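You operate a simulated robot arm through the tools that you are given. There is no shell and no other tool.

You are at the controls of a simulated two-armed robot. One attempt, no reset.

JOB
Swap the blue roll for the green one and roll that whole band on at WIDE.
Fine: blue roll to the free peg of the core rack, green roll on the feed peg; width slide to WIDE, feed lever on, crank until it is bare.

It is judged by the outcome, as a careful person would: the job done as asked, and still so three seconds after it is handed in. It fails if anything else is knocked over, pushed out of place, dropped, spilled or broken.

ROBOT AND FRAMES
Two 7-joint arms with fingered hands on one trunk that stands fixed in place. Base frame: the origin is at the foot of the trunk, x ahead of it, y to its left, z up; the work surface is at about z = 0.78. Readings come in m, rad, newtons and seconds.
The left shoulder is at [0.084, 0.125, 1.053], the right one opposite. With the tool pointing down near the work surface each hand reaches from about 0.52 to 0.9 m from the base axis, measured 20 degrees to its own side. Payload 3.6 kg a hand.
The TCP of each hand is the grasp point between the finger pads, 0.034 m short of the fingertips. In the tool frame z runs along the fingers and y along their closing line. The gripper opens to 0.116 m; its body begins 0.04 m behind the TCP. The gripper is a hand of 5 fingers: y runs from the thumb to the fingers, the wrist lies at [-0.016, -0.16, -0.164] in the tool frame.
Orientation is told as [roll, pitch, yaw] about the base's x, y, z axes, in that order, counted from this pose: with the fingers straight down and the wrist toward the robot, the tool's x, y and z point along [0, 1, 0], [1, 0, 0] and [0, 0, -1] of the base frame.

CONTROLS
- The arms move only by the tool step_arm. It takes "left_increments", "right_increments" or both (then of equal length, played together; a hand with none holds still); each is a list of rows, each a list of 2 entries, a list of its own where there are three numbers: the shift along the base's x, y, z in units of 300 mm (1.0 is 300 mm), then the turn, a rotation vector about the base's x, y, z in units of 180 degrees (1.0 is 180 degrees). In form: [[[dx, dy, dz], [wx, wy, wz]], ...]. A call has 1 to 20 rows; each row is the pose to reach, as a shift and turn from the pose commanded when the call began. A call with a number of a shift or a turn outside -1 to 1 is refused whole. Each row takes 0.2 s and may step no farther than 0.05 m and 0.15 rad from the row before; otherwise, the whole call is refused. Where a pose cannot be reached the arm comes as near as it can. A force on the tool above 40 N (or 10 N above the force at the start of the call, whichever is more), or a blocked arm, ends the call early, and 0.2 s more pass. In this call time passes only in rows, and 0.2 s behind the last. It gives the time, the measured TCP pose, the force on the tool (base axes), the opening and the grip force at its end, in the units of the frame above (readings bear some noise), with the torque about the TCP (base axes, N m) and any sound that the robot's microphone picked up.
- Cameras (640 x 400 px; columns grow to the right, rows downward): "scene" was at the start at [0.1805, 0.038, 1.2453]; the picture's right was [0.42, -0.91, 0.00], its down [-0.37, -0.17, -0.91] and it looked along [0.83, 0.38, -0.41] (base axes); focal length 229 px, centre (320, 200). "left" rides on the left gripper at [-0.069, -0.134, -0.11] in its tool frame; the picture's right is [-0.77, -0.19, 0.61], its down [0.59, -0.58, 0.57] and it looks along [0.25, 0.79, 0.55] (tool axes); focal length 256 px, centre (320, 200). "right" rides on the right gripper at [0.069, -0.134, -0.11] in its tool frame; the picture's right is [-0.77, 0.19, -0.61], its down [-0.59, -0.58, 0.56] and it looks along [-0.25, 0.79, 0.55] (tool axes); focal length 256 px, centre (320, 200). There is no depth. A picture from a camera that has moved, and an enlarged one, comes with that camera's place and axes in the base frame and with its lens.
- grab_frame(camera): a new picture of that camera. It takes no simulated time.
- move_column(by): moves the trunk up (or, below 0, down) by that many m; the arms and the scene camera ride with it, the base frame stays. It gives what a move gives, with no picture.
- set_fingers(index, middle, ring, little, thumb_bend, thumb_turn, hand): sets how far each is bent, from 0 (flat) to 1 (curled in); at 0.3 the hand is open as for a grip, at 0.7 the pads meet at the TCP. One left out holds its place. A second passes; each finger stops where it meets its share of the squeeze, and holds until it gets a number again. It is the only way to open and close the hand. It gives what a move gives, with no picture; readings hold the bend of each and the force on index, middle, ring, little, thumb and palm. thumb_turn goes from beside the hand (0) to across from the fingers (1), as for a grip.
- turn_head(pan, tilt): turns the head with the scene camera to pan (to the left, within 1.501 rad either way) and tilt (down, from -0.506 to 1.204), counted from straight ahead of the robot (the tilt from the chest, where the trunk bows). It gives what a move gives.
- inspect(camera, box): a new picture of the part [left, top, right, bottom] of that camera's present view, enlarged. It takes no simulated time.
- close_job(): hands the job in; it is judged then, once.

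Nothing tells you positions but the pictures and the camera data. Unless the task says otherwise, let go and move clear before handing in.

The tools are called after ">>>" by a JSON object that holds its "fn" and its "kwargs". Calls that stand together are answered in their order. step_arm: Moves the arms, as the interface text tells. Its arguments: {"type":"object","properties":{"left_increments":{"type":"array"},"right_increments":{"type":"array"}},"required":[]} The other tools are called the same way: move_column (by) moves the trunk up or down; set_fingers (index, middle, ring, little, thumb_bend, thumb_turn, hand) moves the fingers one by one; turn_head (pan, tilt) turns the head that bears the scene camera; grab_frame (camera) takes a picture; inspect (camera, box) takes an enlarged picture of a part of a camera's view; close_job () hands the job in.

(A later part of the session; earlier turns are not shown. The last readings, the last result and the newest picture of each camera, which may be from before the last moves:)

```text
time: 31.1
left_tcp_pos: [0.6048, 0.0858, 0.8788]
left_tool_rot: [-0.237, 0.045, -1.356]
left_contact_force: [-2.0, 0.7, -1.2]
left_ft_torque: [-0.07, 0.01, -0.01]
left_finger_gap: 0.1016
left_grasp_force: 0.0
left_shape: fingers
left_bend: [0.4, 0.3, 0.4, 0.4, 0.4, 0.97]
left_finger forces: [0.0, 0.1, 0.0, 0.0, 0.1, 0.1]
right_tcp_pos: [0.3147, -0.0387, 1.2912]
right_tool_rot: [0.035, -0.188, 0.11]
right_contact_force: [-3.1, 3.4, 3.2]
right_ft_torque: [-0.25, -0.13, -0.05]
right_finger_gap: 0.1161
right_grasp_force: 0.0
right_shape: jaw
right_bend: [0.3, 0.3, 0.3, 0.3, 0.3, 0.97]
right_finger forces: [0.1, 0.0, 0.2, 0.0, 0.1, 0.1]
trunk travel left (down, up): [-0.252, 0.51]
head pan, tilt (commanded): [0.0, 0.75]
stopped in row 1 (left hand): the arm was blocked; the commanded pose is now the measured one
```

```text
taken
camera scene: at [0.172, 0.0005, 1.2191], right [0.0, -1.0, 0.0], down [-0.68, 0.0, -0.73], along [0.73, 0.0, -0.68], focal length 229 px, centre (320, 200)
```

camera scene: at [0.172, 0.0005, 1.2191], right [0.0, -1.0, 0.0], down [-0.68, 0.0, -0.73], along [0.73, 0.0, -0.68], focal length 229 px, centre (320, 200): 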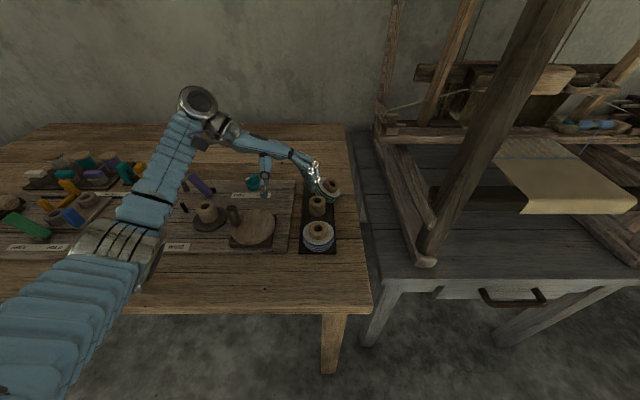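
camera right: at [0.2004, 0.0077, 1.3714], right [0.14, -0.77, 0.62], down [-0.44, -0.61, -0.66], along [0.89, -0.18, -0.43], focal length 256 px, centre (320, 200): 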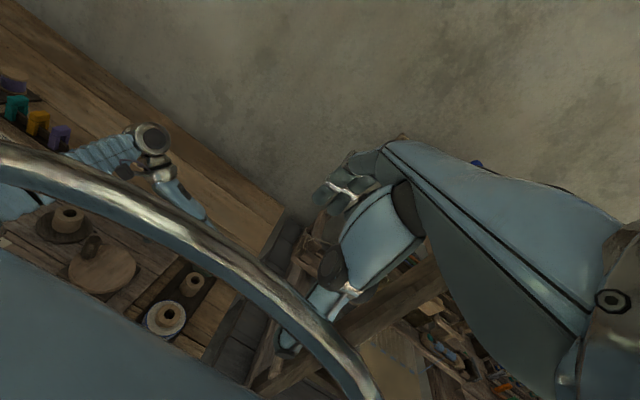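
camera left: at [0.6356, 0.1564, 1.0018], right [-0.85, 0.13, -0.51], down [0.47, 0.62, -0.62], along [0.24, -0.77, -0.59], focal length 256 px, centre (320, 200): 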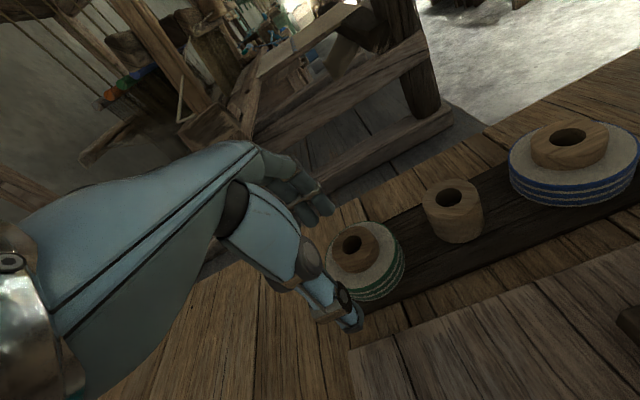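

The left hand has come free of the green roll. I'll hold once more and check the roll's state.

>>> {"fn": "step_arm", "kwargs": {"left_increments": [[[0, 0, 0], [0, 0, 0]]], "right_increments": [[[0, 0, 0], [0, 0, 0]]]}}

>>> {"fn": "inspect", "kwargs": {"camera": "scene", "box": [260, 130, 380, 270]}}

>>> {"fn": "grab_frame", "kwargs": {"camera": "left"}}

```text
time: 31.5
left_tcp_pos: [0.6254, 0.0806, 0.8705]
left_tool_rot: [-0.255, 0.047, -1.357]
left_contact_force: [-0.1, -0.5, -0.5]
left_ft_torque: [0.01, -0.07, 0.02]
left_finger_gap: 0.1018
left_grasp_force: 0.0
left_shape: fingers
left_bend: [0.4, 0.3, 0.4, 0.4, 0.4, 0.97]
left_finger forces: [0.0, 0.0, 0.0, 0.1, 0.0, 0.1]
right_tcp_pos: [0.3419, -0.0445, 1.2872]
right_tool_rot: [0.037, -0.165, 0.088]
right_contact_force: [-3.9, -0.2, 3.4]
right_ft_torque: [-0.02, -0.1, 0.01]
right_finger_gap: 0.1158
right_grasp_force: 0.1
right_shape: jaw
right_bend: [0.3, 0.3, 0.3, 0.3, 0.3, 0.97]
right_finger forces: [0.1, 0.0, 0.0, 0.1, 0.0, 0.0]
trunk travel left (down, up): [-0.252, 0.51]
head pan, tilt (commanded): [0.0, 0.75]
```

```text
2.86 times, centred on (320, 200) of scene
camera zoom: at [0.1866, -0.0017, 1.2183], right [0.0, -1.0, 0.0], down [-0.69, 0.0, -0.73], along [0.73, 0.0, -0.69], focal length 653 px, centre (320, 200)
```

zoom: 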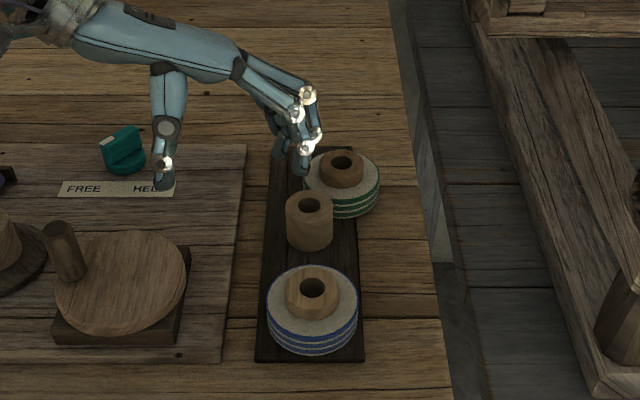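

```text
taken
camera left: at [0.56, 0.1982, 1.0018], right [-0.92, 0.01, -0.39], down [0.29, 0.69, -0.67], along [0.26, -0.73, -0.64], focal length 256 px, centre (320, 200)
```

left: 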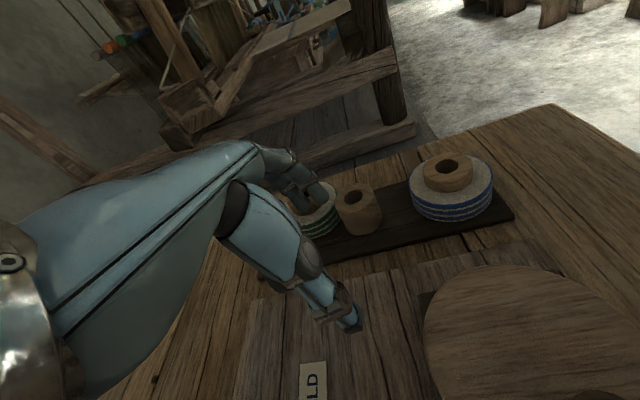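

The green roll has been pushed off its peg and lies beside it on the rack, still upright; the rest looks in place. I'll hold again so everything settles, then retract the left hand safely.

>>> {"fn": "step_arm", "kwargs": {"left_increments": [[[0, 0, 0], [0, 0, 0]], [[0, 0, 0], [0, 0, 0]], [[0, 0, 0], [0, 0, 0]]], "right_increments": [[[0, 0, 0], [0, 0, 0]], [[0, 0, 0], [0, 0, 0]], [[0, 0, 0], [0, 0, 0]]]}}

>>> {"fn": "grab_frame", "kwargs": {"camera": "scene"}}

>>> {"fn": "grab_frame", "kwargs": {"camera": "right"}}

```text
time: 32.3
left_tcp_pos: [0.623, 0.0826, 0.8703]
left_tool_rot: [-0.255, 0.047, -1.356]
left_contact_force: [-0.2, 0.5, -0.2]
left_ft_torque: [0.02, 0.04, -0.01]
left_finger_gap: 0.1015
left_grasp_force: 0.0
left_shape: fingers
left_bend: [0.4, 0.3, 0.4, 0.4, 0.4, 0.97]
left_finger forces: [0.0, 0.0, 0.0, 0.0, 0.0, 0.1]
right_tcp_pos: [0.3413, -0.0416, 1.2861]
right_tool_rot: [0.041, -0.161, 0.102]
right_contact_force: [-0.7, -0.4, -0.3]
right_ft_torque: [0.05, 0.05, -0.02]
right_finger_gap: 0.1158
right_grasp_force: 0.1
right_shape: jaw
right_bend: [0.3, 0.3, 0.3, 0.3, 0.3, 0.97]
right_finger forces: [0.1, 0.1, 0.0, 0.0, 0.1, 0.0]
trunk travel left (down, up): [-0.252, 0.51]
head pan, tilt (commanded): [0.0, 0.75]
```

```text
taken
camera scene: at [0.1835, -0.0013, 1.2184], right [0.0, -1.0, 0.0], down [-0.69, 0.0, -0.73], along [0.73, 0.0, -0.69], focal length 229 px, centre (320, 200)
```

scene: 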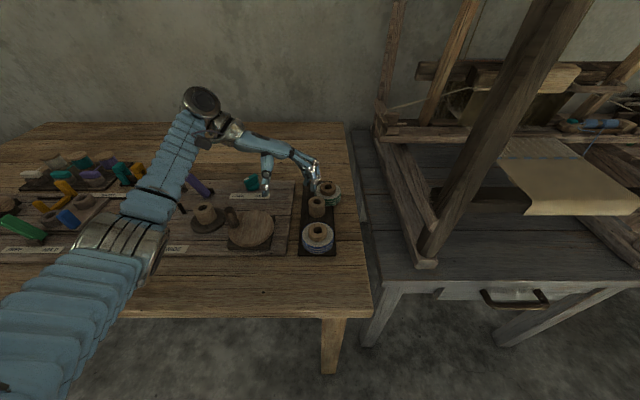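

```text
taken
camera right: at [0.1854, 0.0093, 1.3758], right [0.17, -0.78, 0.6], down [-0.42, -0.61, -0.67], along [0.89, -0.14, -0.43], focal length 256 px, centre (320, 200)
```

right: 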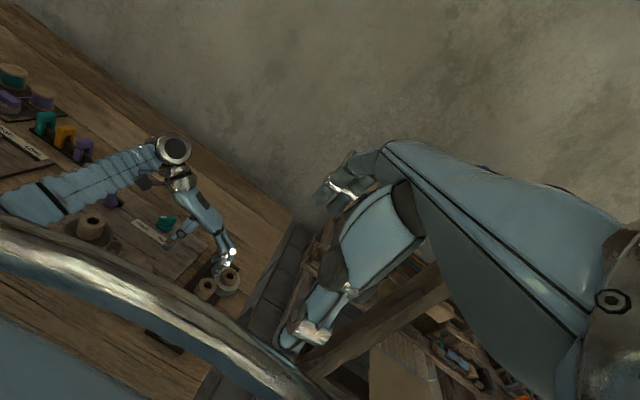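

Everything is still now. The parked right hand ended up very near the head, which explains the blockage when the trunk bowed. I'll bring the right hand forward and up to a better parking place first.

>>> {"fn": "step_arm", "kwargs": {"right_increments": [[[0.08, -0.015, 0.03], [-0.0016, 0.0064, -0.004]], [[0.16, -0.03, 0.06], [-0.0033, 0.0128, -0.008]], [[0.24, -0.045, 0.09], [-0.005, 0.019, -0.012]], [[0.32, -0.06, 0.12], [-0.0065, 0.0255, -0.016]], [[0.4, -0.075, 0.15], [-0.008, 0.032, -0.02]], [[0.48, -0.09, 0.18], [-0.01, 0.038, -0.024]], [[0.56, -0.1, 0.21], [-0.0115, 0.045, -0.028]], [[0.63, -0.11, 0.24], [-0.013, 0.051, -0.0325]], [[0.68, -0.12, 0.25], [-0.013, 0.051, -0.0325]]]}}

>>> {"fn": "grab_frame", "kwargs": {"camera": "scene"}}

>>> {"fn": "grab_frame", "kwargs": {"camera": "right"}}

```text
time: 34.3
left_tcp_pos: [0.6213, 0.0826, 0.8706]
left_tool_rot: [-0.255, 0.046, -1.357]
left_contact_force: [0.4, 0.0, -0.9]
left_ft_torque: [-0.01, -0.01, 0.02]
left_finger_gap: 0.1017
left_grasp_force: 0.0
left_shape: fingers
left_bend: [0.4, 0.3, 0.4, 0.4, 0.4, 0.97]
left_finger forces: [0.0, 0.0, 0.0, 0.0, 0.0, 0.0]
right_tcp_pos: [0.5441, -0.0778, 1.3598]
right_tool_rot: [-0.003, -0.003, -0.007]
right_contact_force: [0.3, 0.6, -1.0]
right_ft_torque: [0.04, -0.02, -0.01]
right_finger_gap: 0.1162
right_grasp_force: 0.0
right_shape: jaw
right_bend: [0.3, 0.3, 0.3, 0.3, 0.3, 0.97]
right_finger forces: [0.0, 0.0, 0.0, 0.0, 0.0, 0.0]
trunk travel left (down, up): [-0.252, 0.51]
head pan, tilt (commanded): [0.0, 0.75]
```

```text
taken
camera scene: at [0.1798, -0.0012, 1.2186], right [0.0, -1.0, 0.0], down [-0.68, 0.0, -0.73], along [0.73, 0.0, -0.68], focal length 229 px, centre (320, 200)
```

scene: 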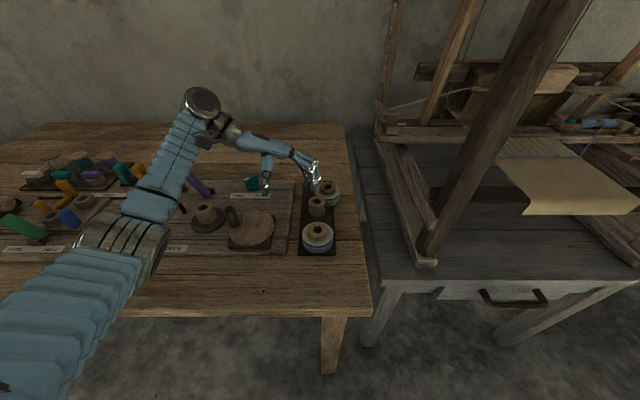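

```text
taken
camera right: at [0.4104, -0.0075, 1.4701], right [0.18, -0.77, 0.61], down [-0.58, -0.59, -0.57], along [0.79, -0.25, -0.55], focal length 256 px, centre (320, 200)
```

right: 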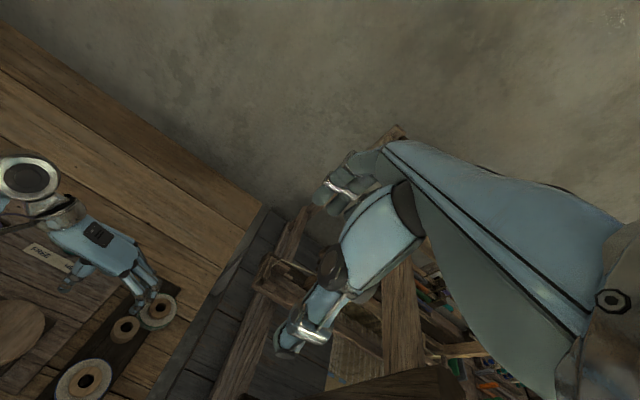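

The right hand is parked clear. Now the left hand goes up first and then turns back to its straight orientation.

>>> {"fn": "step_arm", "kwargs": {"left_increments": [[[-0.01, 0.0, 0.07], [0, 0, 0]], [[-0.02, 0.01, 0.16], [0, 0, 0]], [[-0.03, 0.03, 0.25], [0, 0, 0]], [[-0.035, 0.05, 0.3], [0.0053, -0.0061, 0.0389]], [[-0.04, 0.07, 0.34], [0.0106, -0.0123, 0.0777]], [[-0.045, 0.09, 0.37], [0.0159, -0.0184, 0.1166]], [[-0.05, 0.11, 0.4], [0.0212, -0.0245, 0.1554]], [[-0.055, 0.13, 0.42], [0.0265, -0.0307, 0.1943]], [[-0.06, 0.15, 0.43], [0.0317, -0.0368, 0.2331]], [[-0.065, 0.17, 0.43], [0.037, -0.043, 0.272]], [[-0.07, 0.19, 0.43], [0.0423, -0.0491, 0.3108]], [[-0.07, 0.21, 0.43], [0.0476, -0.0552, 0.3497]], [[-0.07, 0.23, 0.43], [0.0529, -0.0614, 0.3885]], [[-0.07, 0.25, 0.43], [0.0582, -0.0675, 0.4274]]]}}

>>> {"fn": "grab_frame", "kwargs": {"camera": "scene"}}

>>> {"fn": "inspect", "kwargs": {"camera": "scene", "box": [280, 150, 370, 270]}}

```text
time: 37.3
left_tcp_pos: [0.6, 0.1585, 0.9996]
left_tool_rot: [0.004, 0.0, 0.003]
left_contact_force: [-0.2, 0.2, -0.4]
left_ft_torque: [-0.02, 0.0, 0.0]
left_finger_gap: 0.1016
left_grasp_force: 0.0
left_shape: fingers
left_bend: [0.4, 0.3, 0.4, 0.4, 0.4, 0.97]
left_finger forces: [0.0, 0.0, 0.0, 0.0, 0.0, 0.1]
right_tcp_pos: [0.5412, -0.0792, 1.359]
right_tool_rot: [-0.002, -0.002, -0.006]
right_contact_force: [-0.2, 0.0, 0.3]
right_ft_torque: [0.01, 0.01, -0.01]
right_finger_gap: 0.1159
right_grasp_force: 0.0
right_shape: jaw
right_bend: [0.3, 0.3, 0.3, 0.3, 0.3, 0.97]
right_finger forces: [0.0, 0.1, 0.0, 0.0, 0.1, 0.0]
trunk travel left (down, up): [-0.252, 0.51]
head pan, tilt (commanded): [0.0, 0.75]
```

```text
taken
camera scene: at [0.1784, -0.0014, 1.2187], right [0.0, -1.0, 0.0], down [-0.68, 0.0, -0.73], along [0.73, 0.0, -0.68], focal length 229 px, centre (320, 200)
```

scene: 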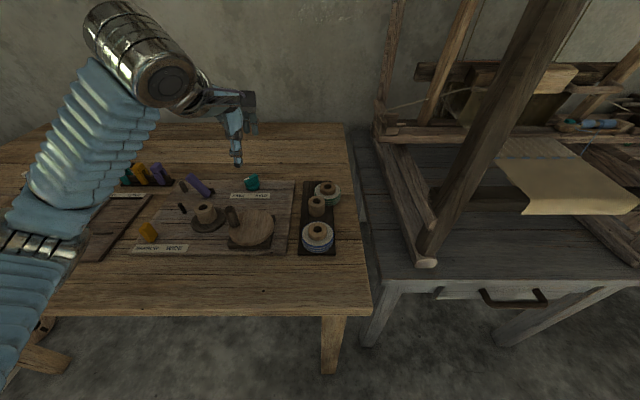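

```text
3.33 times, centred on (325, 210) of scene
camera zoom: at [0.1784, -0.0014, 1.2187], right [0.0, -1.0, 0.0], down [-0.68, 0.0, -0.73], along [0.73, 0.0, -0.68], focal length 762 px, centre (303, 167)
```

zoom: 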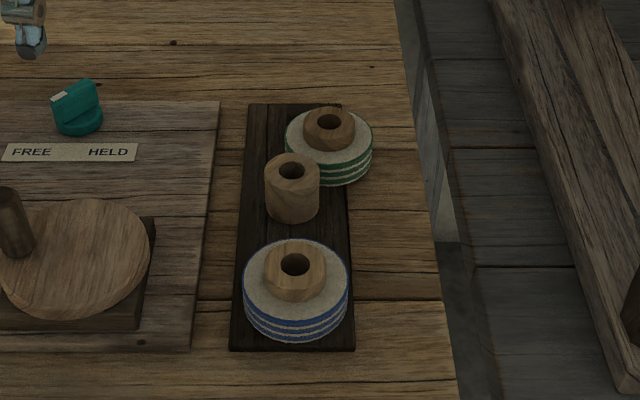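

The rack, core and blue roll have not moved; only the green roll is off its peg. I'll zoom in on how it rests.

>>> {"fn": "inspect", "kwargs": {"camera": "scene", "box": [305, 170, 350, 215]}}

>>> {"fn": "inspect", "kwargs": {"camera": "right", "box": [40, 260, 200, 400]}}

>>> {"fn": "inspect", "kwargs": {"camera": "left", "box": [480, 100, 640, 260]}}

```text
8.89 times, centred on (328, 192) of scene
camera zoom: at [0.1784, -0.0014, 1.2187], right [0.0, -1.0, 0.0], down [-0.68, 0.0, -0.73], along [0.73, 0.0, -0.68], focal length 2033 px, centre (253, 267)
```

zoom: 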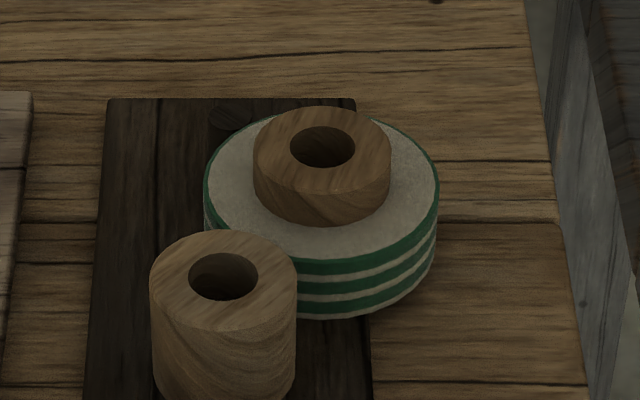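

```text
2.86 times, centred on (120, 330) of right
camera zoom: at [0.4085, -0.0079, 1.4704], right [0.18, -0.77, 0.61], down [-0.58, -0.59, -0.57], along [0.79, -0.25, -0.55], focal length 731 px, centre (891, -171)
```

zoom: 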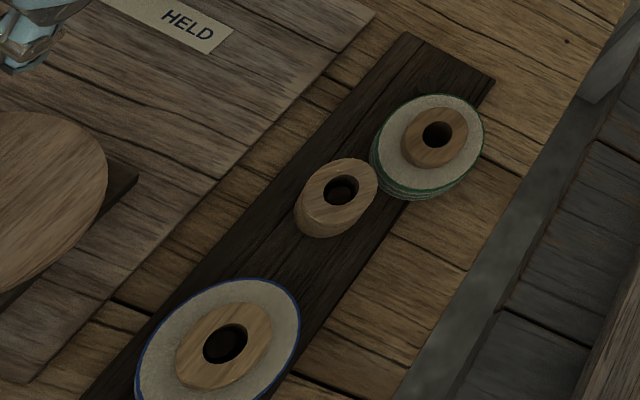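

```text
2.50 times, centred on (560, 180) of left
camera zoom: at [0.4662, 0.0881, 1.1118], right [-0.18, -0.77, -0.61], down [-0.58, 0.59, -0.56], along [0.8, 0.25, -0.55], focal length 640 px, centre (-280, 250)
```

zoom: 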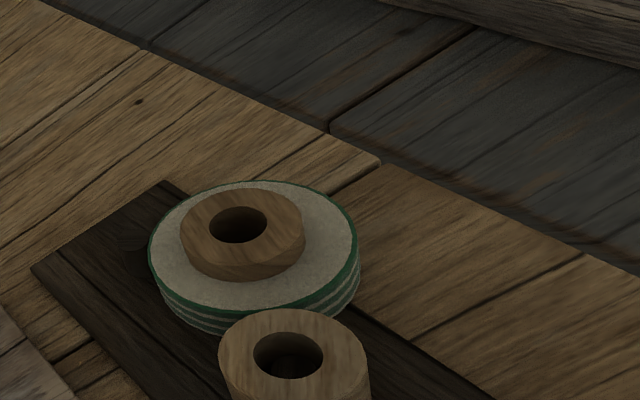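

The green roll stands flat on the rack at about (0.656, −0.023), leaning between its peg and the empty core. A −70° yaw gives free sides for thumb and fingers with the wrist nearer the robot. I'll approach above it slowly.

>>> {"fn": "set_fingers", "kwargs": {"hand": "left", "index": 0.4, "middle": 0.4, "ring": 0.4, "little": 0.4, "thumb_bend": 0.4}}

>>> {"fn": "step_arm", "kwargs": {"left_increments": [[[0.019, -0.06, -0.01], [0, 0, -0.0389]], [[0.037, -0.121, -0.02], [0, 0, -0.0778]], [[0.056, -0.181, -0.03], [0, 0, -0.1167]], [[0.075, -0.242, -0.04], [0, 0, -0.1556]], [[0.093, -0.302, -0.05], [0, 0, -0.1944]], [[0.112, -0.363, -0.06], [0, 0, -0.2333]], [[0.131, -0.424, -0.07], [0, 0, -0.2722]], [[0.149, -0.484, -0.08], [0, 0, -0.3111]], [[0.168, -0.545, -0.09], [0, 0, -0.35]], [[0.187, -0.605, -0.1], [0, 0, -0.3889]], [[0.187, -0.605, -0.1], [0, 0, -0.3889]]]}}

>>> {"fn": "grab_frame", "kwargs": {"camera": "scene"}}

>>> {"fn": "inspect", "kwargs": {"camera": "left", "box": [260, 190, 480, 370]}}

```text
time: 38.3
left_tcp_pos: [0.5997, 0.1583, 0.9996]
left_tool_rot: [0.004, -0.001, -0.001]
left_contact_force: [-0.1, 0.4, 0.4]
left_ft_torque: [0.02, 0.02, 0.02]
left_finger_gap: 0.0891
left_grasp_force: 0.2
left_shape: fingers
left_bend: [0.4, 0.4, 0.4, 0.4, 0.4, 0.97]
left_finger forces: [0.1, 0.1, 0.1, 0.0, 0.0, 0.1]
right_tcp_pos: [0.543, -0.078, 1.3597]
right_tool_rot: [-0.002, -0.005, -0.006]
right_contact_force: [-0.1, 0.3, -0.3]
right_ft_torque: [0.02, 0.02, 0.02]
right_finger_gap: 0.1158
right_grasp_force: 0.0
right_shape: jaw
right_bend: [0.3, 0.3, 0.3, 0.3, 0.3, 0.97]
right_finger forces: [0.0, 0.0, 0.1, 0.0, 0.0, 0.0]
trunk travel left (down, up): [-0.252, 0.51]
head pan, tilt (commanded): [0.0, 0.75]
```

```text
time: 40.7
left_tcp_pos: [0.6584, -0.0236, 0.9701]
left_tool_rot: [0.001, 0.001, -1.224]
left_contact_force: [-0.4, -0.2, -0.3]
left_ft_torque: [-0.03, -0.01, 0.03]
left_finger_gap: 0.0887
left_grasp_force: 0.0
left_shape: fingers
left_bend: [0.4, 0.4, 0.4, 0.4, 0.4, 0.97]
left_finger forces: [0.0, 0.0, 0.1, 0.0, 0.1, 0.1]
right_tcp_pos: [0.5443, -0.0787, 1.3592]
right_tool_rot: [-0.001, -0.001, -0.007]
right_contact_force: [0.4, -0.6, -0.8]
right_ft_torque: [-0.02, 0.01, -0.03]
right_finger_gap: 0.116
right_grasp_force: 0.0
right_shape: jaw
right_bend: [0.3, 0.3, 0.3, 0.3, 0.3, 0.97]
right_finger forces: [0.0, 0.0, 0.0, 0.0, 0.0, 0.1]
trunk travel left (down, up): [-0.252, 0.51]
head pan, tilt (commanded): [0.0, 0.75]
```

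```text
taken
camera scene: at [0.1822, -0.0009, 1.2186], right [0.0, -1.0, 0.0], down [-0.68, 0.0, -0.73], along [0.73, 0.0, -0.68], focal length 229 px, centre (320, 200)
```

scene: 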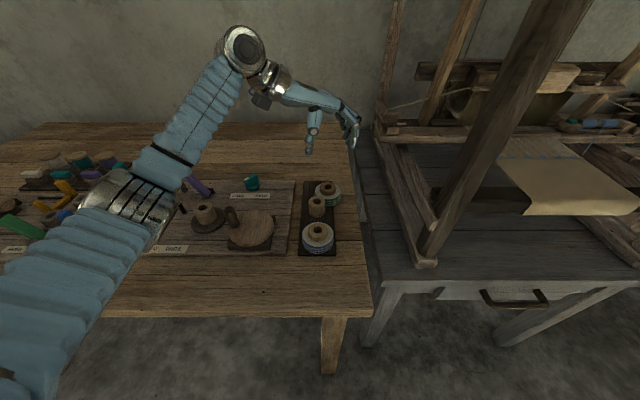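

```text
2.22 times, centred on (370, 280) of left
camera zoom: at [0.5477, 0.079, 1.0809], right [-0.79, -0.09, -0.61], down [0.36, 0.74, -0.56], along [0.5, -0.66, -0.55], focal length 569 px, centre (209, 22)
```

zoom: 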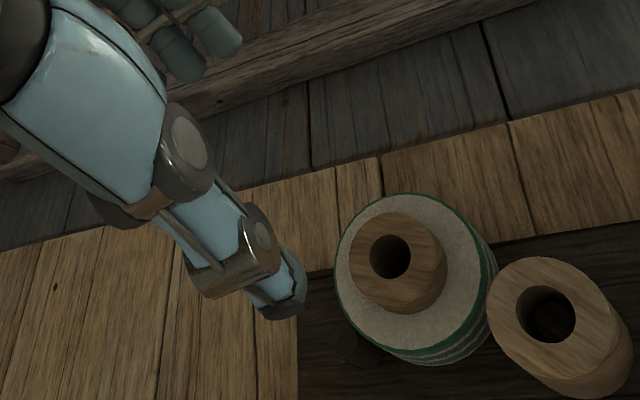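

The posture is fine and the trunk is steady. The green hub is at about (0.655, −0.0225); I'll centre on it and descend partway.

>>> {"fn": "step_arm", "kwargs": {"left_increments": [[[-0.011, 0.003, -0.06], [0, 0, 0]], [[-0.011, 0.003, -0.12], [0, 0, 0]], [[-0.011, 0.003, -0.18], [0, 0, 0]], [[-0.011, 0.003, -0.24], [0, 0, 0]], [[-0.011, 0.003, -0.3], [0, 0, 0]], [[-0.011, 0.003, -0.32], [0, 0, 0]]]}}

>>> {"fn": "inspect", "kwargs": {"camera": "scene", "box": [290, 140, 360, 220]}}

>>> {"fn": "inspect", "kwargs": {"camera": "left", "box": [270, 180, 430, 320]}}

>>> {"fn": "inspect", "kwargs": {"camera": "right", "box": [60, 240, 180, 360]}}

```text
time: 42.1
left_tcp_pos: [0.6516, -0.0237, 0.8762]
left_tool_rot: [0.003, 0.0, -1.223]
left_contact_force: [-0.2, -0.5, 0.9]
left_ft_torque: [-0.02, 0.01, -0.03]
left_finger_gap: 0.089
left_grasp_force: 0.1
left_shape: fingers
left_bend: [0.4, 0.4, 0.4, 0.4, 0.4, 0.97]
left_finger forces: [0.1, 0.0, 0.0, 0.0, 0.0, 0.0]
right_tcp_pos: [0.5401, -0.0801, 1.3612]
right_tool_rot: [-0.001, -0.005, -0.008]
right_contact_force: [-0.2, -0.2, 0.0]
right_ft_torque: [0.01, -0.01, -0.03]
right_finger_gap: 0.116
right_grasp_force: 0.1
right_shape: jaw
right_bend: [0.3, 0.3, 0.3, 0.3, 0.3, 0.97]
right_finger forces: [0.0, 0.1, 0.1, 0.1, 0.0, 0.0]
trunk travel left (down, up): [-0.252, 0.51]
head pan, tilt (commanded): [0.0, 0.75]
```

```text
5.00 times, centred on (325, 180) of scene
camera zoom: at [0.1776, -0.0014, 1.2188], right [0.0, -1.0, 0.0], down [-0.68, 0.0, -0.73], along [0.73, 0.0, -0.68], focal length 1143 px, centre (295, 300)
```

zoom: 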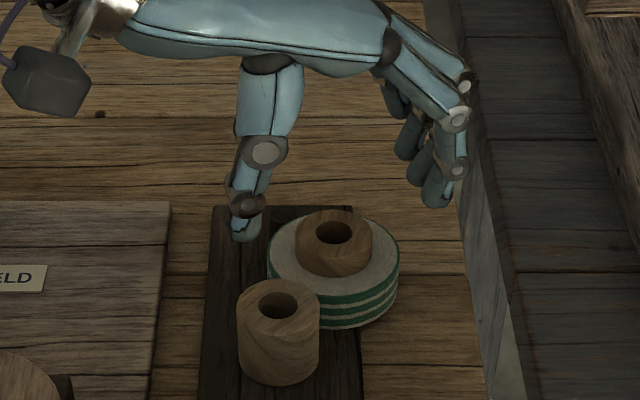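

```text
2.86 times, centred on (350, 250) of left
camera zoom: at [0.5407, 0.0792, 0.9868], right [-0.78, -0.09, -0.61], down [0.36, 0.74, -0.56], along [0.51, -0.66, -0.55], focal length 731 px, centre (234, 57)
```

zoom: 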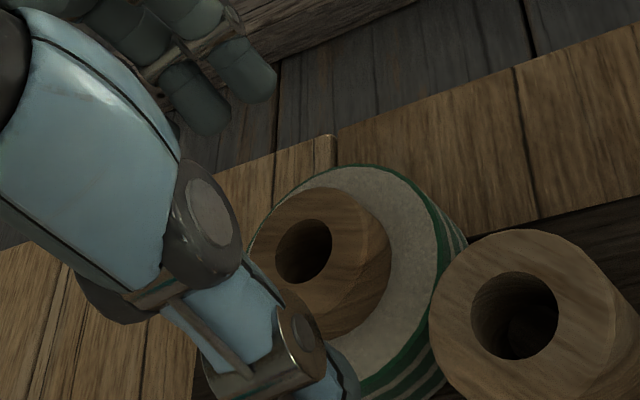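

```text
3.33 times, centred on (120, 300) of right
camera zoom: at [0.4069, -0.0078, 1.471], right [0.18, -0.77, 0.61], down [-0.58, -0.59, -0.57], along [0.8, -0.25, -0.55], focal length 853 px, centre (987, -133)
```

zoom: 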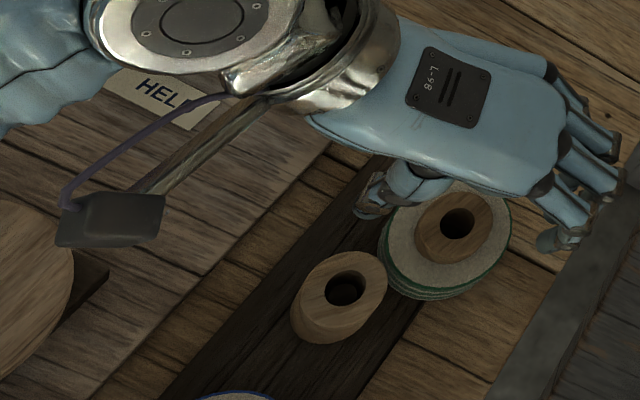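

The hub centre reads (0.6545, −0.023), well between thumb and fingers. I'll lower to the rim-grip height.

>>> {"fn": "step_arm", "kwargs": {"left_increments": [[[0.004, 0.0, -0.03], [0, 0, 0]], [[0.004, 0.0, -0.06], [0, 0, 0]], [[0.004, 0.0, -0.09], [0, 0, 0]], [[0.004, 0.0, -0.115], [0, 0, 0]], [[0.004, 0.0, -0.133], [0, 0, 0]], [[0.004, 0.0, -0.133], [0, 0, 0]]]}}

>>> {"fn": "inspect", "kwargs": {"camera": "scene", "box": [290, 140, 360, 220]}}

>>> {"fn": "inspect", "kwargs": {"camera": "left", "box": [270, 180, 430, 320]}}

```text
time: 43.5
left_tcp_pos: [0.6523, -0.0228, 0.8351]
left_tool_rot: [0.002, 0.001, -1.222]
left_contact_force: [-0.1, 0.1, -0.1]
left_ft_torque: [0.03, 0.01, 0.0]
left_finger_gap: 0.0889
left_grasp_force: 0.1
left_shape: fingers
left_bend: [0.4, 0.4, 0.4, 0.4, 0.4, 0.97]
left_finger forces: [0.0, 0.0, 0.0, 0.0, 0.1, 0.1]
right_tcp_pos: [0.5425, -0.0795, 1.36]
right_tool_rot: [-0.002, -0.001, -0.006]
right_contact_force: [0.1, 0.2, -0.2]
right_ft_torque: [-0.02, 0.01, 0.01]
right_finger_gap: 0.1158
right_grasp_force: 0.1
right_shape: jaw
right_bend: [0.3, 0.3, 0.3, 0.3, 0.3, 0.97]
right_finger forces: [0.1, 0.0, 0.0, 0.0, 0.0, 0.0]
trunk travel left (down, up): [-0.252, 0.51]
head pan, tilt (commanded): [0.0, 0.75]
```

```text
5.00 times, centred on (325, 180) of scene
camera zoom: at [0.1784, -0.0014, 1.2187], right [0.0, -1.0, 0.0], down [-0.68, 0.0, -0.73], along [0.73, 0.0, -0.68], focal length 1143 px, centre (295, 300)
```

zoom: 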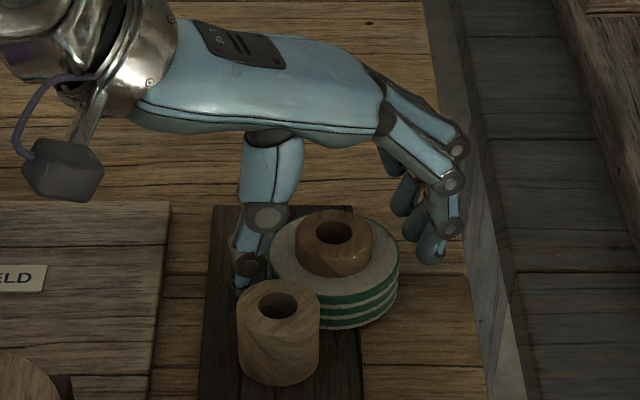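

```text
2.86 times, centred on (350, 250) of left
camera zoom: at [0.5426, 0.0791, 0.946], right [-0.78, -0.09, -0.61], down [0.36, 0.74, -0.56], along [0.51, -0.66, -0.55], focal length 731 px, centre (234, 57)
```

zoom: 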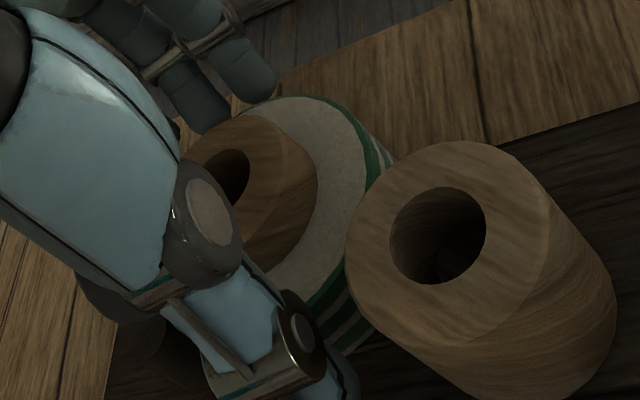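

Thumb and fingers straddle the roll without touching the neighbours. I'll close the grip.

>>> {"fn": "set_fingers", "kwargs": {"hand": "left", "index": 0.56, "middle": 0.56, "ring": 0.56, "little": 0.48, "thumb_bend": 0.56}}

>>> {"fn": "inspect", "kwargs": {"camera": "scene", "box": [290, 140, 360, 220]}}

>>> {"fn": "inspect", "kwargs": {"camera": "right", "box": [60, 240, 180, 360]}}

```text
time: 44.5
left_tcp_pos: [0.6521, -0.0234, 0.8344]
left_tool_rot: [0.004, 0.001, -1.223]
left_contact_force: [-0.6, -0.3, -0.2]
left_ft_torque: [0.04, 0.02, -0.01]
left_finger_gap: 0.0628
left_grasp_force: 14.7
left_shape: fingers
left_bend: [0.5, 0.5, 0.56, 0.48, 0.5, 0.97]
left_finger forces: [7.6, 7.2, 0.1, 0.0, 14.7, 0.1]
right_tcp_pos: [0.5433, -0.0789, 1.3603]
right_tool_rot: [-0.001, -0.001, -0.007]
right_contact_force: [0.7, 0.5, -0.5]
right_ft_torque: [0.0, 0.0, -0.01]
right_finger_gap: 0.1159
right_grasp_force: 0.0
right_shape: jaw
right_bend: [0.3, 0.3, 0.3, 0.3, 0.3, 0.97]
right_finger forces: [0.0, 0.0, 0.0, 0.0, 0.1, 0.0]
trunk travel left (down, up): [-0.252, 0.51]
head pan, tilt (commanded): [0.0, 0.75]
```

```text
5.00 times, centred on (325, 180) of scene
camera zoom: at [0.1784, -0.0014, 1.2187], right [0.0, -1.0, 0.0], down [-0.68, 0.0, -0.73], along [0.73, 0.0, -0.68], focal length 1143 px, centre (295, 300)
```

zoom: 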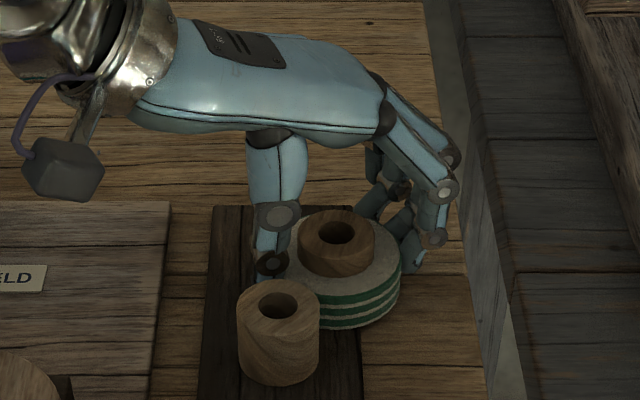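

```text
3.33 times, centred on (120, 300) of right
camera zoom: at [0.4086, -0.0078, 1.4703], right [0.18, -0.77, 0.61], down [-0.58, -0.59, -0.57], along [0.79, -0.25, -0.55], focal length 853 px, centre (987, -133)
```

zoom: 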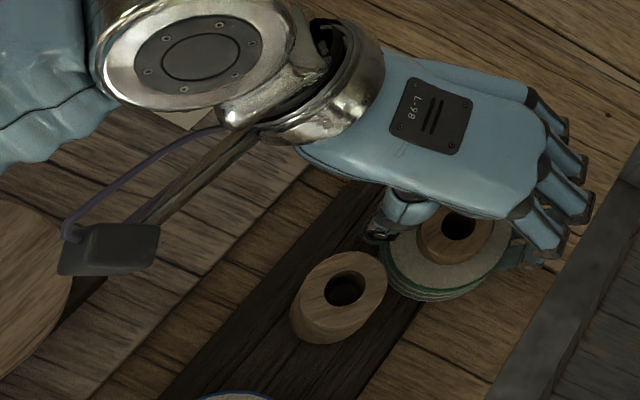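

The green roll is gripped (gap 0.063, 15 N). I'll lift it straight up.

>>> {"fn": "step_arm", "kwargs": {"left_increments": [[[0, 0, 0.02], [0, 0, 0]], [[0, 0, 0.05], [0, 0, 0]], [[0, 0, 0.1], [0, 0, 0]], [[0, 0, 0.17], [0, 0, 0]], [[0, 0, 0.25], [0, 0, 0]], [[0, 0, 0.33], [0, 0, 0]], [[0, 0, 0.41], [0, 0, 0]], [[0, 0, 0.45], [0, 0, 0]]]}}

>>> {"fn": "inspect", "kwargs": {"camera": "scene", "box": [240, 60, 400, 280]}}

>>> {"fn": "inspect", "kwargs": {"camera": "left", "box": [270, 180, 430, 320]}}

```text
time: 46.3
left_tcp_pos: [0.6532, -0.0232, 0.9706]
left_tool_rot: [0.004, 0.0, -1.223]
left_contact_force: [0.3, 0.1, -1.2]
left_ft_torque: [0.0, 0.0, 0.0]
left_finger_gap: 0.0627
left_grasp_force: 14.8
left_shape: fingers
left_bend: [0.51, 0.5, 0.56, 0.48, 0.5, 0.97]
left_finger forces: [7.5, 7.2, 0.0, 0.0, 15.0, 0.0]
right_tcp_pos: [0.5422, -0.0781, 1.3592]
right_tool_rot: [-0.001, -0.005, -0.006]
right_contact_force: [0.3, 0.0, 0.1]
right_ft_torque: [-0.01, 0.06, 0.01]
right_finger_gap: 0.116
right_grasp_force: 0.1
right_shape: jaw
right_bend: [0.3, 0.3, 0.3, 0.3, 0.3, 0.97]
right_finger forces: [0.0, 0.0, 0.1, 0.0, 0.0, 0.0]
trunk travel left (down, up): [-0.252, 0.51]
head pan, tilt (commanded): [0.0, 0.75]
```

```text
1.82 times, centred on (320, 170) of scene
camera zoom: at [0.1784, -0.0015, 1.2187], right [0.0, -1.0, 0.0], down [-0.68, 0.0, -0.73], along [0.73, 0.0, -0.68], focal length 416 px, centre (320, 254)
```

zoom: 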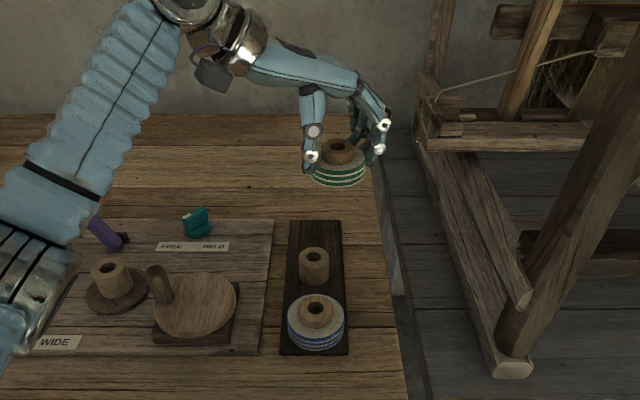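

```text
2.86 times, centred on (350, 250) of left
camera zoom: at [0.5428, 0.0786, 1.082], right [-0.79, -0.09, -0.61], down [0.36, 0.74, -0.56], along [0.51, -0.66, -0.55], focal length 731 px, centre (234, 57)
```

zoom: 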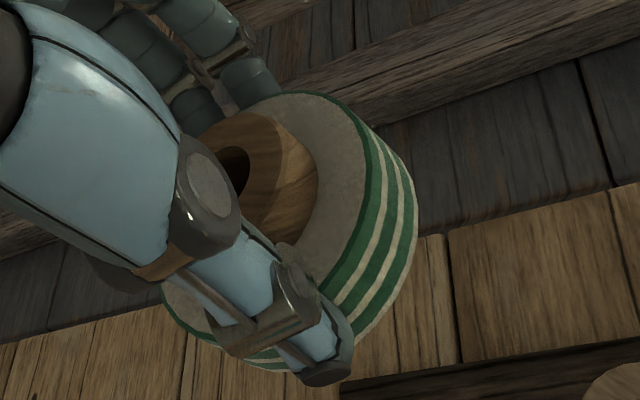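

The green roll hangs securely in the left hand. I'll carry it toward the feed peg while turning the hand back toward yaw 0.

>>> {"fn": "step_arm", "kwargs": {"left_increments": [[[-0.007, 0.07, 0.005], [0, 0, 0.039]], [[-0.014, 0.14, 0.01], [0, 0, 0.078]], [[-0.021, 0.21, 0.015], [0, 0, 0.117]], [[-0.028, 0.28, 0.02], [0, 0, 0.156]], [[-0.035, 0.35, 0.025], [0, 0, 0.195]], [[-0.042, 0.42, 0.03], [0, 0, 0.234]], [[-0.049, 0.49, 0.03], [0, 0, 0.273]], [[-0.056, 0.56, 0.03], [0, 0, 0.312]], [[-0.063, 0.63, 0.03], [0, 0, 0.351]], [[-0.065, 0.68, 0.03], [0, 0, 0.389]], [[-0.065, 0.7, 0.03], [0, 0, 0.389]], [[-0.065, 0.7, 0.03], [0, 0, 0.389]]]}}

>>> {"fn": "turn_head", "kwargs": {"pan": 0.45, "tilt": 0.6}}

>>> {"fn": "grab_frame", "kwargs": {"camera": "scene"}}

```text
time: 48.9
left_tcp_pos: [0.6341, 0.1869, 0.9782]
left_tool_rot: [0.005, 0.001, 0.002]
left_contact_force: [0.5, -0.5, -0.3]
left_ft_torque: [-0.01, 0.01, -0.01]
left_finger_gap: 0.0628
left_grasp_force: 14.7
left_shape: fingers
left_bend: [0.51, 0.5, 0.56, 0.48, 0.5, 0.97]
left_finger forces: [7.4, 7.2, 0.0, 0.0, 14.9, 0.0]
right_tcp_pos: [0.542, -0.0784, 1.3605]
right_tool_rot: [-0.003, -0.001, -0.007]
right_contact_force: [-0.5, -0.6, -0.5]
right_ft_torque: [0.0, 0.03, 0.05]
right_finger_gap: 0.1162
right_grasp_force: 0.0
right_shape: jaw
right_bend: [0.3, 0.3, 0.3, 0.3, 0.3, 0.97]
right_finger forces: [0.1, 0.0, 0.0, 0.0, 0.1, 0.0]
trunk travel left (down, up): [-0.252, 0.51]
head pan, tilt (commanded): [0.0, 0.75]
```

```text
time: 49.8
left_tcp_pos: [0.6339, 0.1868, 0.9788]
left_tool_rot: [0.004, 0.0, -0.001]
left_contact_force: [-0.5, 0.0, -0.9]
left_ft_torque: [-0.02, 0.03, 0.0]
left_finger_gap: 0.0626
left_grasp_force: 14.7
left_shape: fingers
left_bend: [0.51, 0.5, 0.56, 0.48, 0.5, 0.97]
left_finger forces: [7.5, 7.2, 0.0, 0.1, 14.9, 0.0]
right_tcp_pos: [0.5428, -0.0784, 1.3608]
right_tool_rot: [-0.003, -0.003, -0.007]
right_contact_force: [0.1, -0.1, -0.8]
right_ft_torque: [-0.02, 0.0, 0.06]
right_finger_gap: 0.1158
right_grasp_force: 0.1
right_shape: jaw
right_bend: [0.3, 0.3, 0.3, 0.3, 0.3, 0.97]
right_finger forces: [0.0, 0.1, 0.1, 0.1, 0.1, 0.0]
trunk travel left (down, up): [-0.252, 0.51]
head pan, tilt (commanded): [0.45, 0.6]
```

```text
taken
camera scene: at [0.1752, 0.0373, 1.2315], right [0.43, -0.9, 0.0], down [-0.51, -0.25, -0.82], along [0.74, 0.36, -0.57], focal length 229 px, centre (320, 200)
```

scene: 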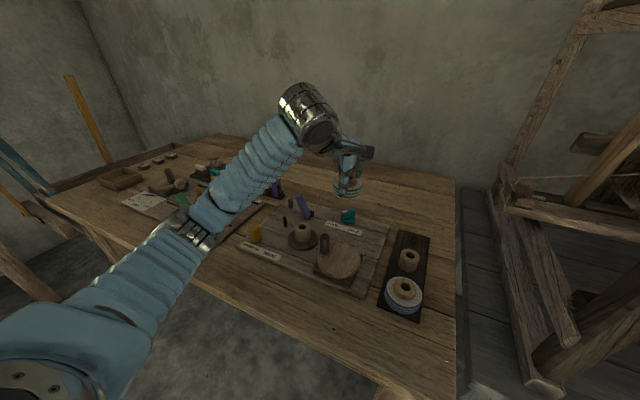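

The roll is halfway there, the hand straight again. I'll measure the hub's offset in the hand from the camera and then go on above the feed peg.

>>> {"fn": "inspect", "kwargs": {"camera": "left", "box": [270, 180, 430, 320]}}

>>> {"fn": "step_arm", "kwargs": {"left_increments": [[[0.03, 0.08, 0], [0, 0, 0]], [[0.055, 0.17, 0], [0, 0, 0]], [[0.08, 0.27, 0], [0, 0, 0]], [[0.105, 0.37, 0], [0, 0, 0]], [[0.13, 0.47, 0], [0, 0, 0]], [[0.145, 0.56, 0], [0, 0, 0]], [[0.148, 0.63, 0], [0, 0, 0]], [[0.148, 0.664, 0], [0, 0, 0]], [[0.148, 0.664, 0], [0, 0, 0]], [[0.148, 0.664, 0], [0, 0, 0]]]}}

>>> {"fn": "inspect", "kwargs": {"camera": "left", "box": [270, 180, 470, 350]}}

>>> {"fn": "inspect", "kwargs": {"camera": "scene", "box": [240, 120, 360, 240]}}

```text
2.86 times, centred on (350, 250) of left
camera zoom: at [0.5006, 0.1171, 1.0901], right [-0.19, -0.77, -0.61], down [-0.58, 0.59, -0.56], along [0.8, 0.25, -0.55], focal length 731 px, centre (234, 57)
```

zoom: 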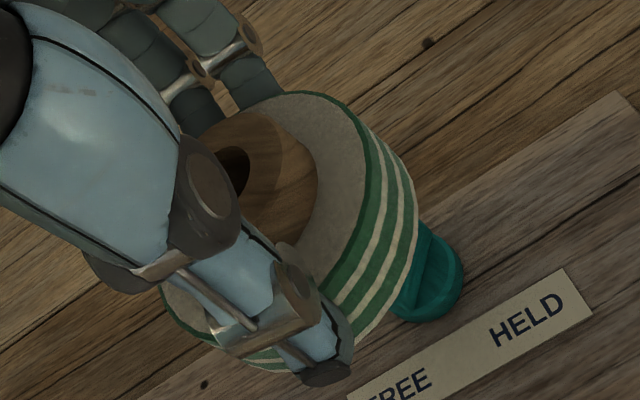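

```text
time: 52.0
left_tcp_pos: [0.6789, 0.3861, 0.9783]
left_tool_rot: [0.001, 0.0, -0.002]
left_contact_force: [0.7, -0.1, -0.7]
left_ft_torque: [-0.01, -0.01, 0.02]
left_finger_gap: 0.0629
left_grasp_force: 14.5
left_shape: fingers
left_bend: [0.51, 0.5, 0.56, 0.48, 0.5, 0.97]
left_finger forces: [7.4, 7.2, 0.0, 0.1, 14.9, 0.1]
right_tcp_pos: [0.5422, -0.0788, 1.3607]
right_tool_rot: [-0.003, 0.0, -0.007]
right_contact_force: [0.3, -0.9, 0.0]
right_ft_torque: [-0.04, 0.0, 0.01]
right_finger_gap: 0.116
right_grasp_force: 0.0
right_shape: jaw
right_bend: [0.3, 0.3, 0.3, 0.3, 0.3, 0.97]
right_finger forces: [0.0, 0.0, 0.0, 0.1, 0.0, 0.0]
trunk travel left (down, up): [-0.252, 0.51]
head pan, tilt (commanded): [0.45, 0.6]
```

```text
2.35 times, centred on (370, 265) of left
camera zoom: at [0.5452, 0.3166, 1.0897], right [-0.19, -0.77, -0.61], down [-0.58, 0.59, -0.56], along [0.79, 0.25, -0.55], focal length 602 px, centre (202, 47)
```

zoom: 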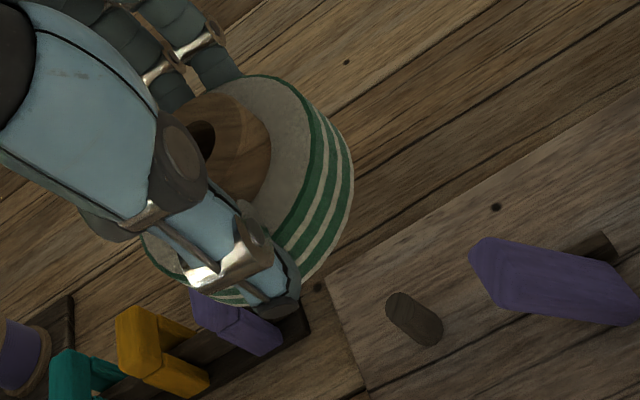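

```text
3.33 times, centred on (300, 180) of scene
camera zoom: at [0.1753, 0.0377, 1.2315], right [0.44, -0.9, 0.0], down [-0.51, -0.25, -0.82], along [0.74, 0.36, -0.57], focal length 762 px, centre (387, 267)
```

zoom: 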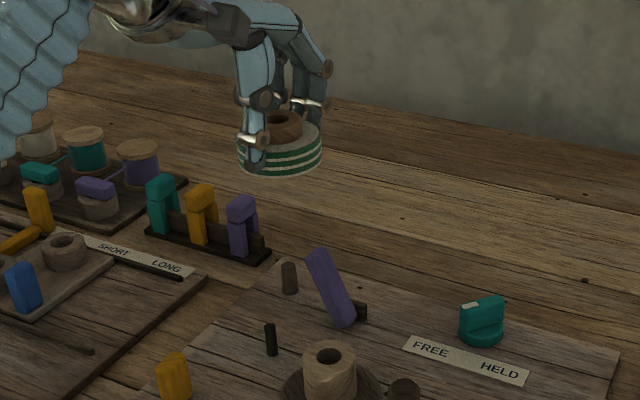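

The roll hangs above the feed peg. I'll zoom in to compare the hub centre and the peg position exactly.

>>> {"fn": "inspect", "kwargs": {"camera": "scene", "box": [270, 140, 310, 170]}}

>>> {"fn": "inspect", "kwargs": {"camera": "scene", "box": [270, 170, 310, 200]}}

>>> {"fn": "inspect", "kwargs": {"camera": "left", "box": [380, 260, 440, 310]}}

>>> {"fn": "inspect", "kwargs": {"camera": "left", "box": [300, 190, 370, 290]}}

```text
13.33 times, centred on (290, 155) of scene
camera zoom: at [0.1753, 0.0377, 1.2315], right [0.44, -0.9, 0.0], down [-0.51, -0.25, -0.82], along [0.74, 0.36, -0.57], focal length 3049 px, centre (720, 800)
```

zoom: 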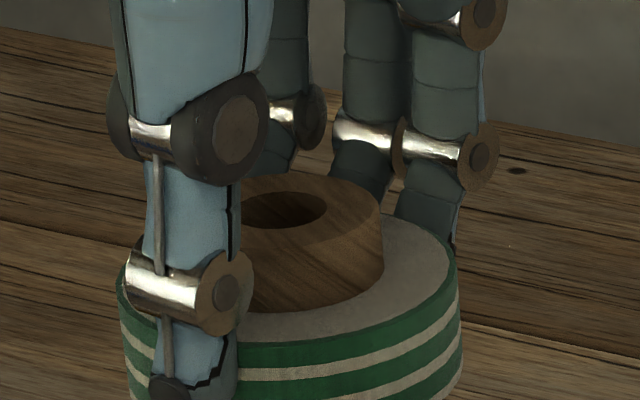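

```text
13.33 times, centred on (290, 185) of scene
camera zoom: at [0.1753, 0.0377, 1.2315], right [0.44, -0.9, 0.0], down [-0.51, -0.25, -0.82], along [0.74, 0.36, -0.57], focal length 3049 px, centre (720, 400)
```

zoom: 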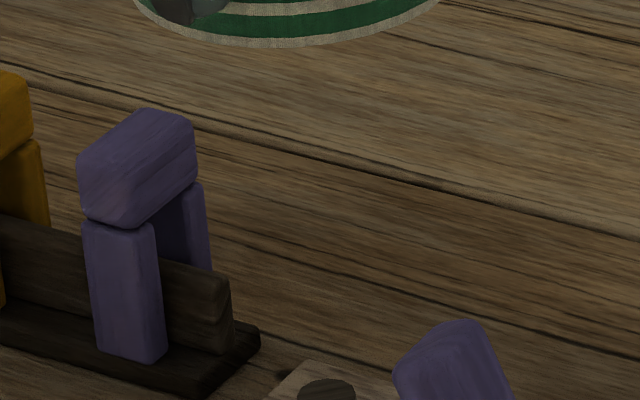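

```text
8.00 times, centred on (410, 285) of left
camera zoom: at [0.5452, 0.3166, 1.0897], right [-0.19, -0.77, -0.61], down [-0.58, 0.59, -0.56], along [0.79, 0.25, -0.55], focal length 2048 px, centre (-400, -480)
```

zoom: 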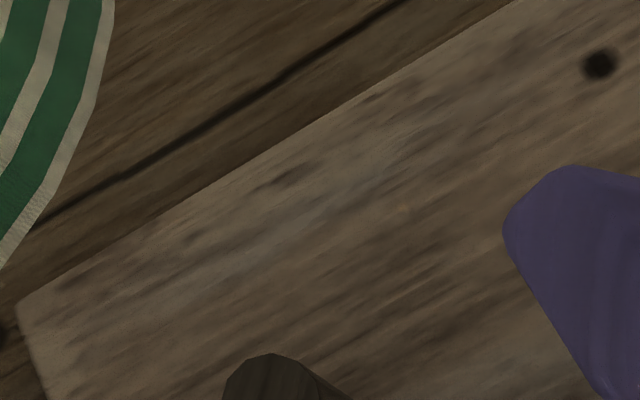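

```text
4.00 times, centred on (335, 240) of left
camera zoom: at [0.5452, 0.3166, 1.0897], right [-0.19, -0.77, -0.61], down [-0.58, 0.59, -0.56], along [0.79, 0.25, -0.55], focal length 1024 px, centre (260, 40)
```

zoom: 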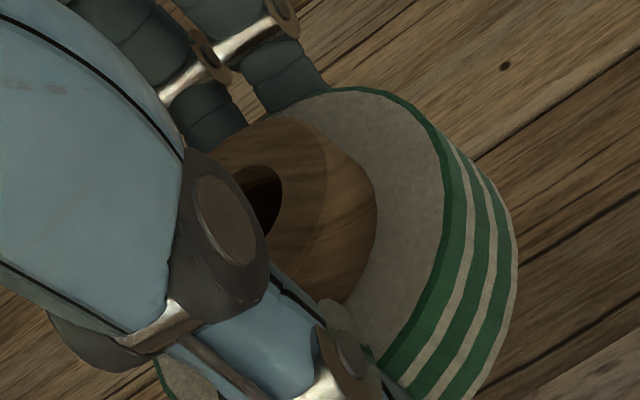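

Roll and peg agree within about 2 mm; I'll shift +1.5 mm in y and lower to just above the peg for a last check.

>>> {"fn": "step_arm", "kwargs": {"left_increments": [[[0, 0.005, -0.06], [0, 0, 0]], [[0, 0.005, -0.12], [0, 0, 0]], [[0, 0.005, -0.18], [0, 0, 0]], [[0, 0.005, -0.24], [0, 0, 0]], [[0, 0.005, -0.29], [0, 0, 0]], [[0, 0.005, -0.33], [0, 0, 0]], [[0, 0.005, -0.35], [0, 0, 0]], [[0, 0.005, -0.35], [0, 0, 0]]]}}

>>> {"fn": "inspect", "kwargs": {"camera": "scene", "box": [265, 150, 325, 210]}}

>>> {"fn": "inspect", "kwargs": {"camera": "left", "box": [290, 190, 410, 300]}}

```text
time: 53.8
left_tcp_pos: [0.6785, 0.3869, 0.8731]
left_tool_rot: [0.003, -0.001, -0.001]
left_contact_force: [0.0, 0.5, 0.0]
left_ft_torque: [-0.02, 0.01, -0.02]
left_finger_gap: 0.0627
left_grasp_force: 15.0
left_shape: fingers
left_bend: [0.51, 0.5, 0.56, 0.48, 0.5, 0.97]
left_finger forces: [7.4, 7.2, 0.1, 0.0, 14.8, 0.1]
right_tcp_pos: [0.5417, -0.0794, 1.3594]
right_tool_rot: [-0.003, -0.003, -0.006]
right_contact_force: [0.4, -0.1, -0.7]
right_ft_torque: [-0.01, -0.01, 0.0]
right_finger_gap: 0.116
right_grasp_force: 0.0
right_shape: jaw
right_bend: [0.3, 0.3, 0.3, 0.3, 0.3, 0.97]
right_finger forces: [0.1, 0.0, 0.1, 0.0, 0.1, 0.1]
trunk travel left (down, up): [-0.252, 0.51]
head pan, tilt (commanded): [0.45, 0.6]
```

```text
6.67 times, centred on (295, 180) of scene
camera zoom: at [0.1752, 0.0376, 1.2315], right [0.44, -0.9, 0.0], down [-0.51, -0.25, -0.82], along [0.74, 0.36, -0.57], focal length 1524 px, centre (487, 333)
```

zoom: 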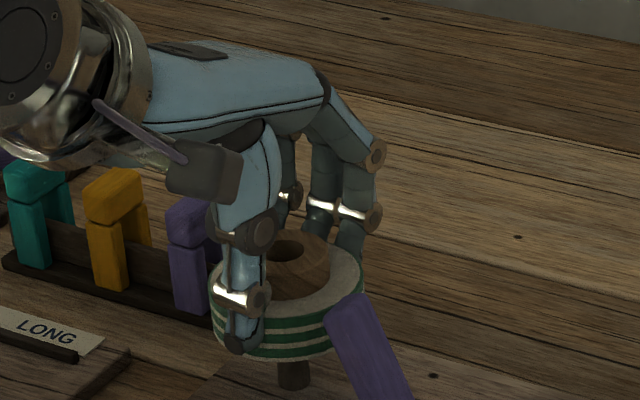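

```text
3.64 times, centred on (350, 245) of left
camera zoom: at [0.5449, 0.3178, 0.9845], right [-0.19, -0.77, -0.61], down [-0.58, 0.59, -0.56], along [0.79, 0.25, -0.55], focal length 931 px, centre (211, 36)
```

zoom: 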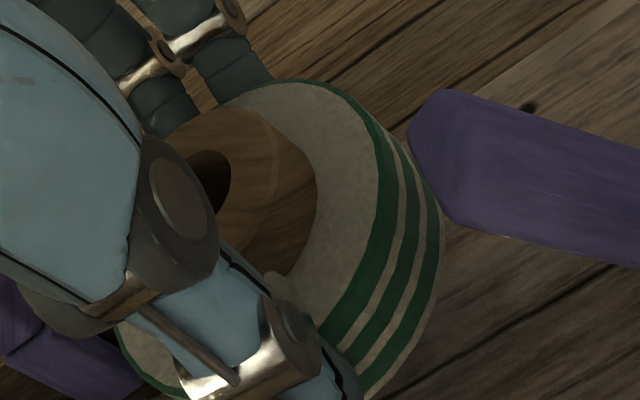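

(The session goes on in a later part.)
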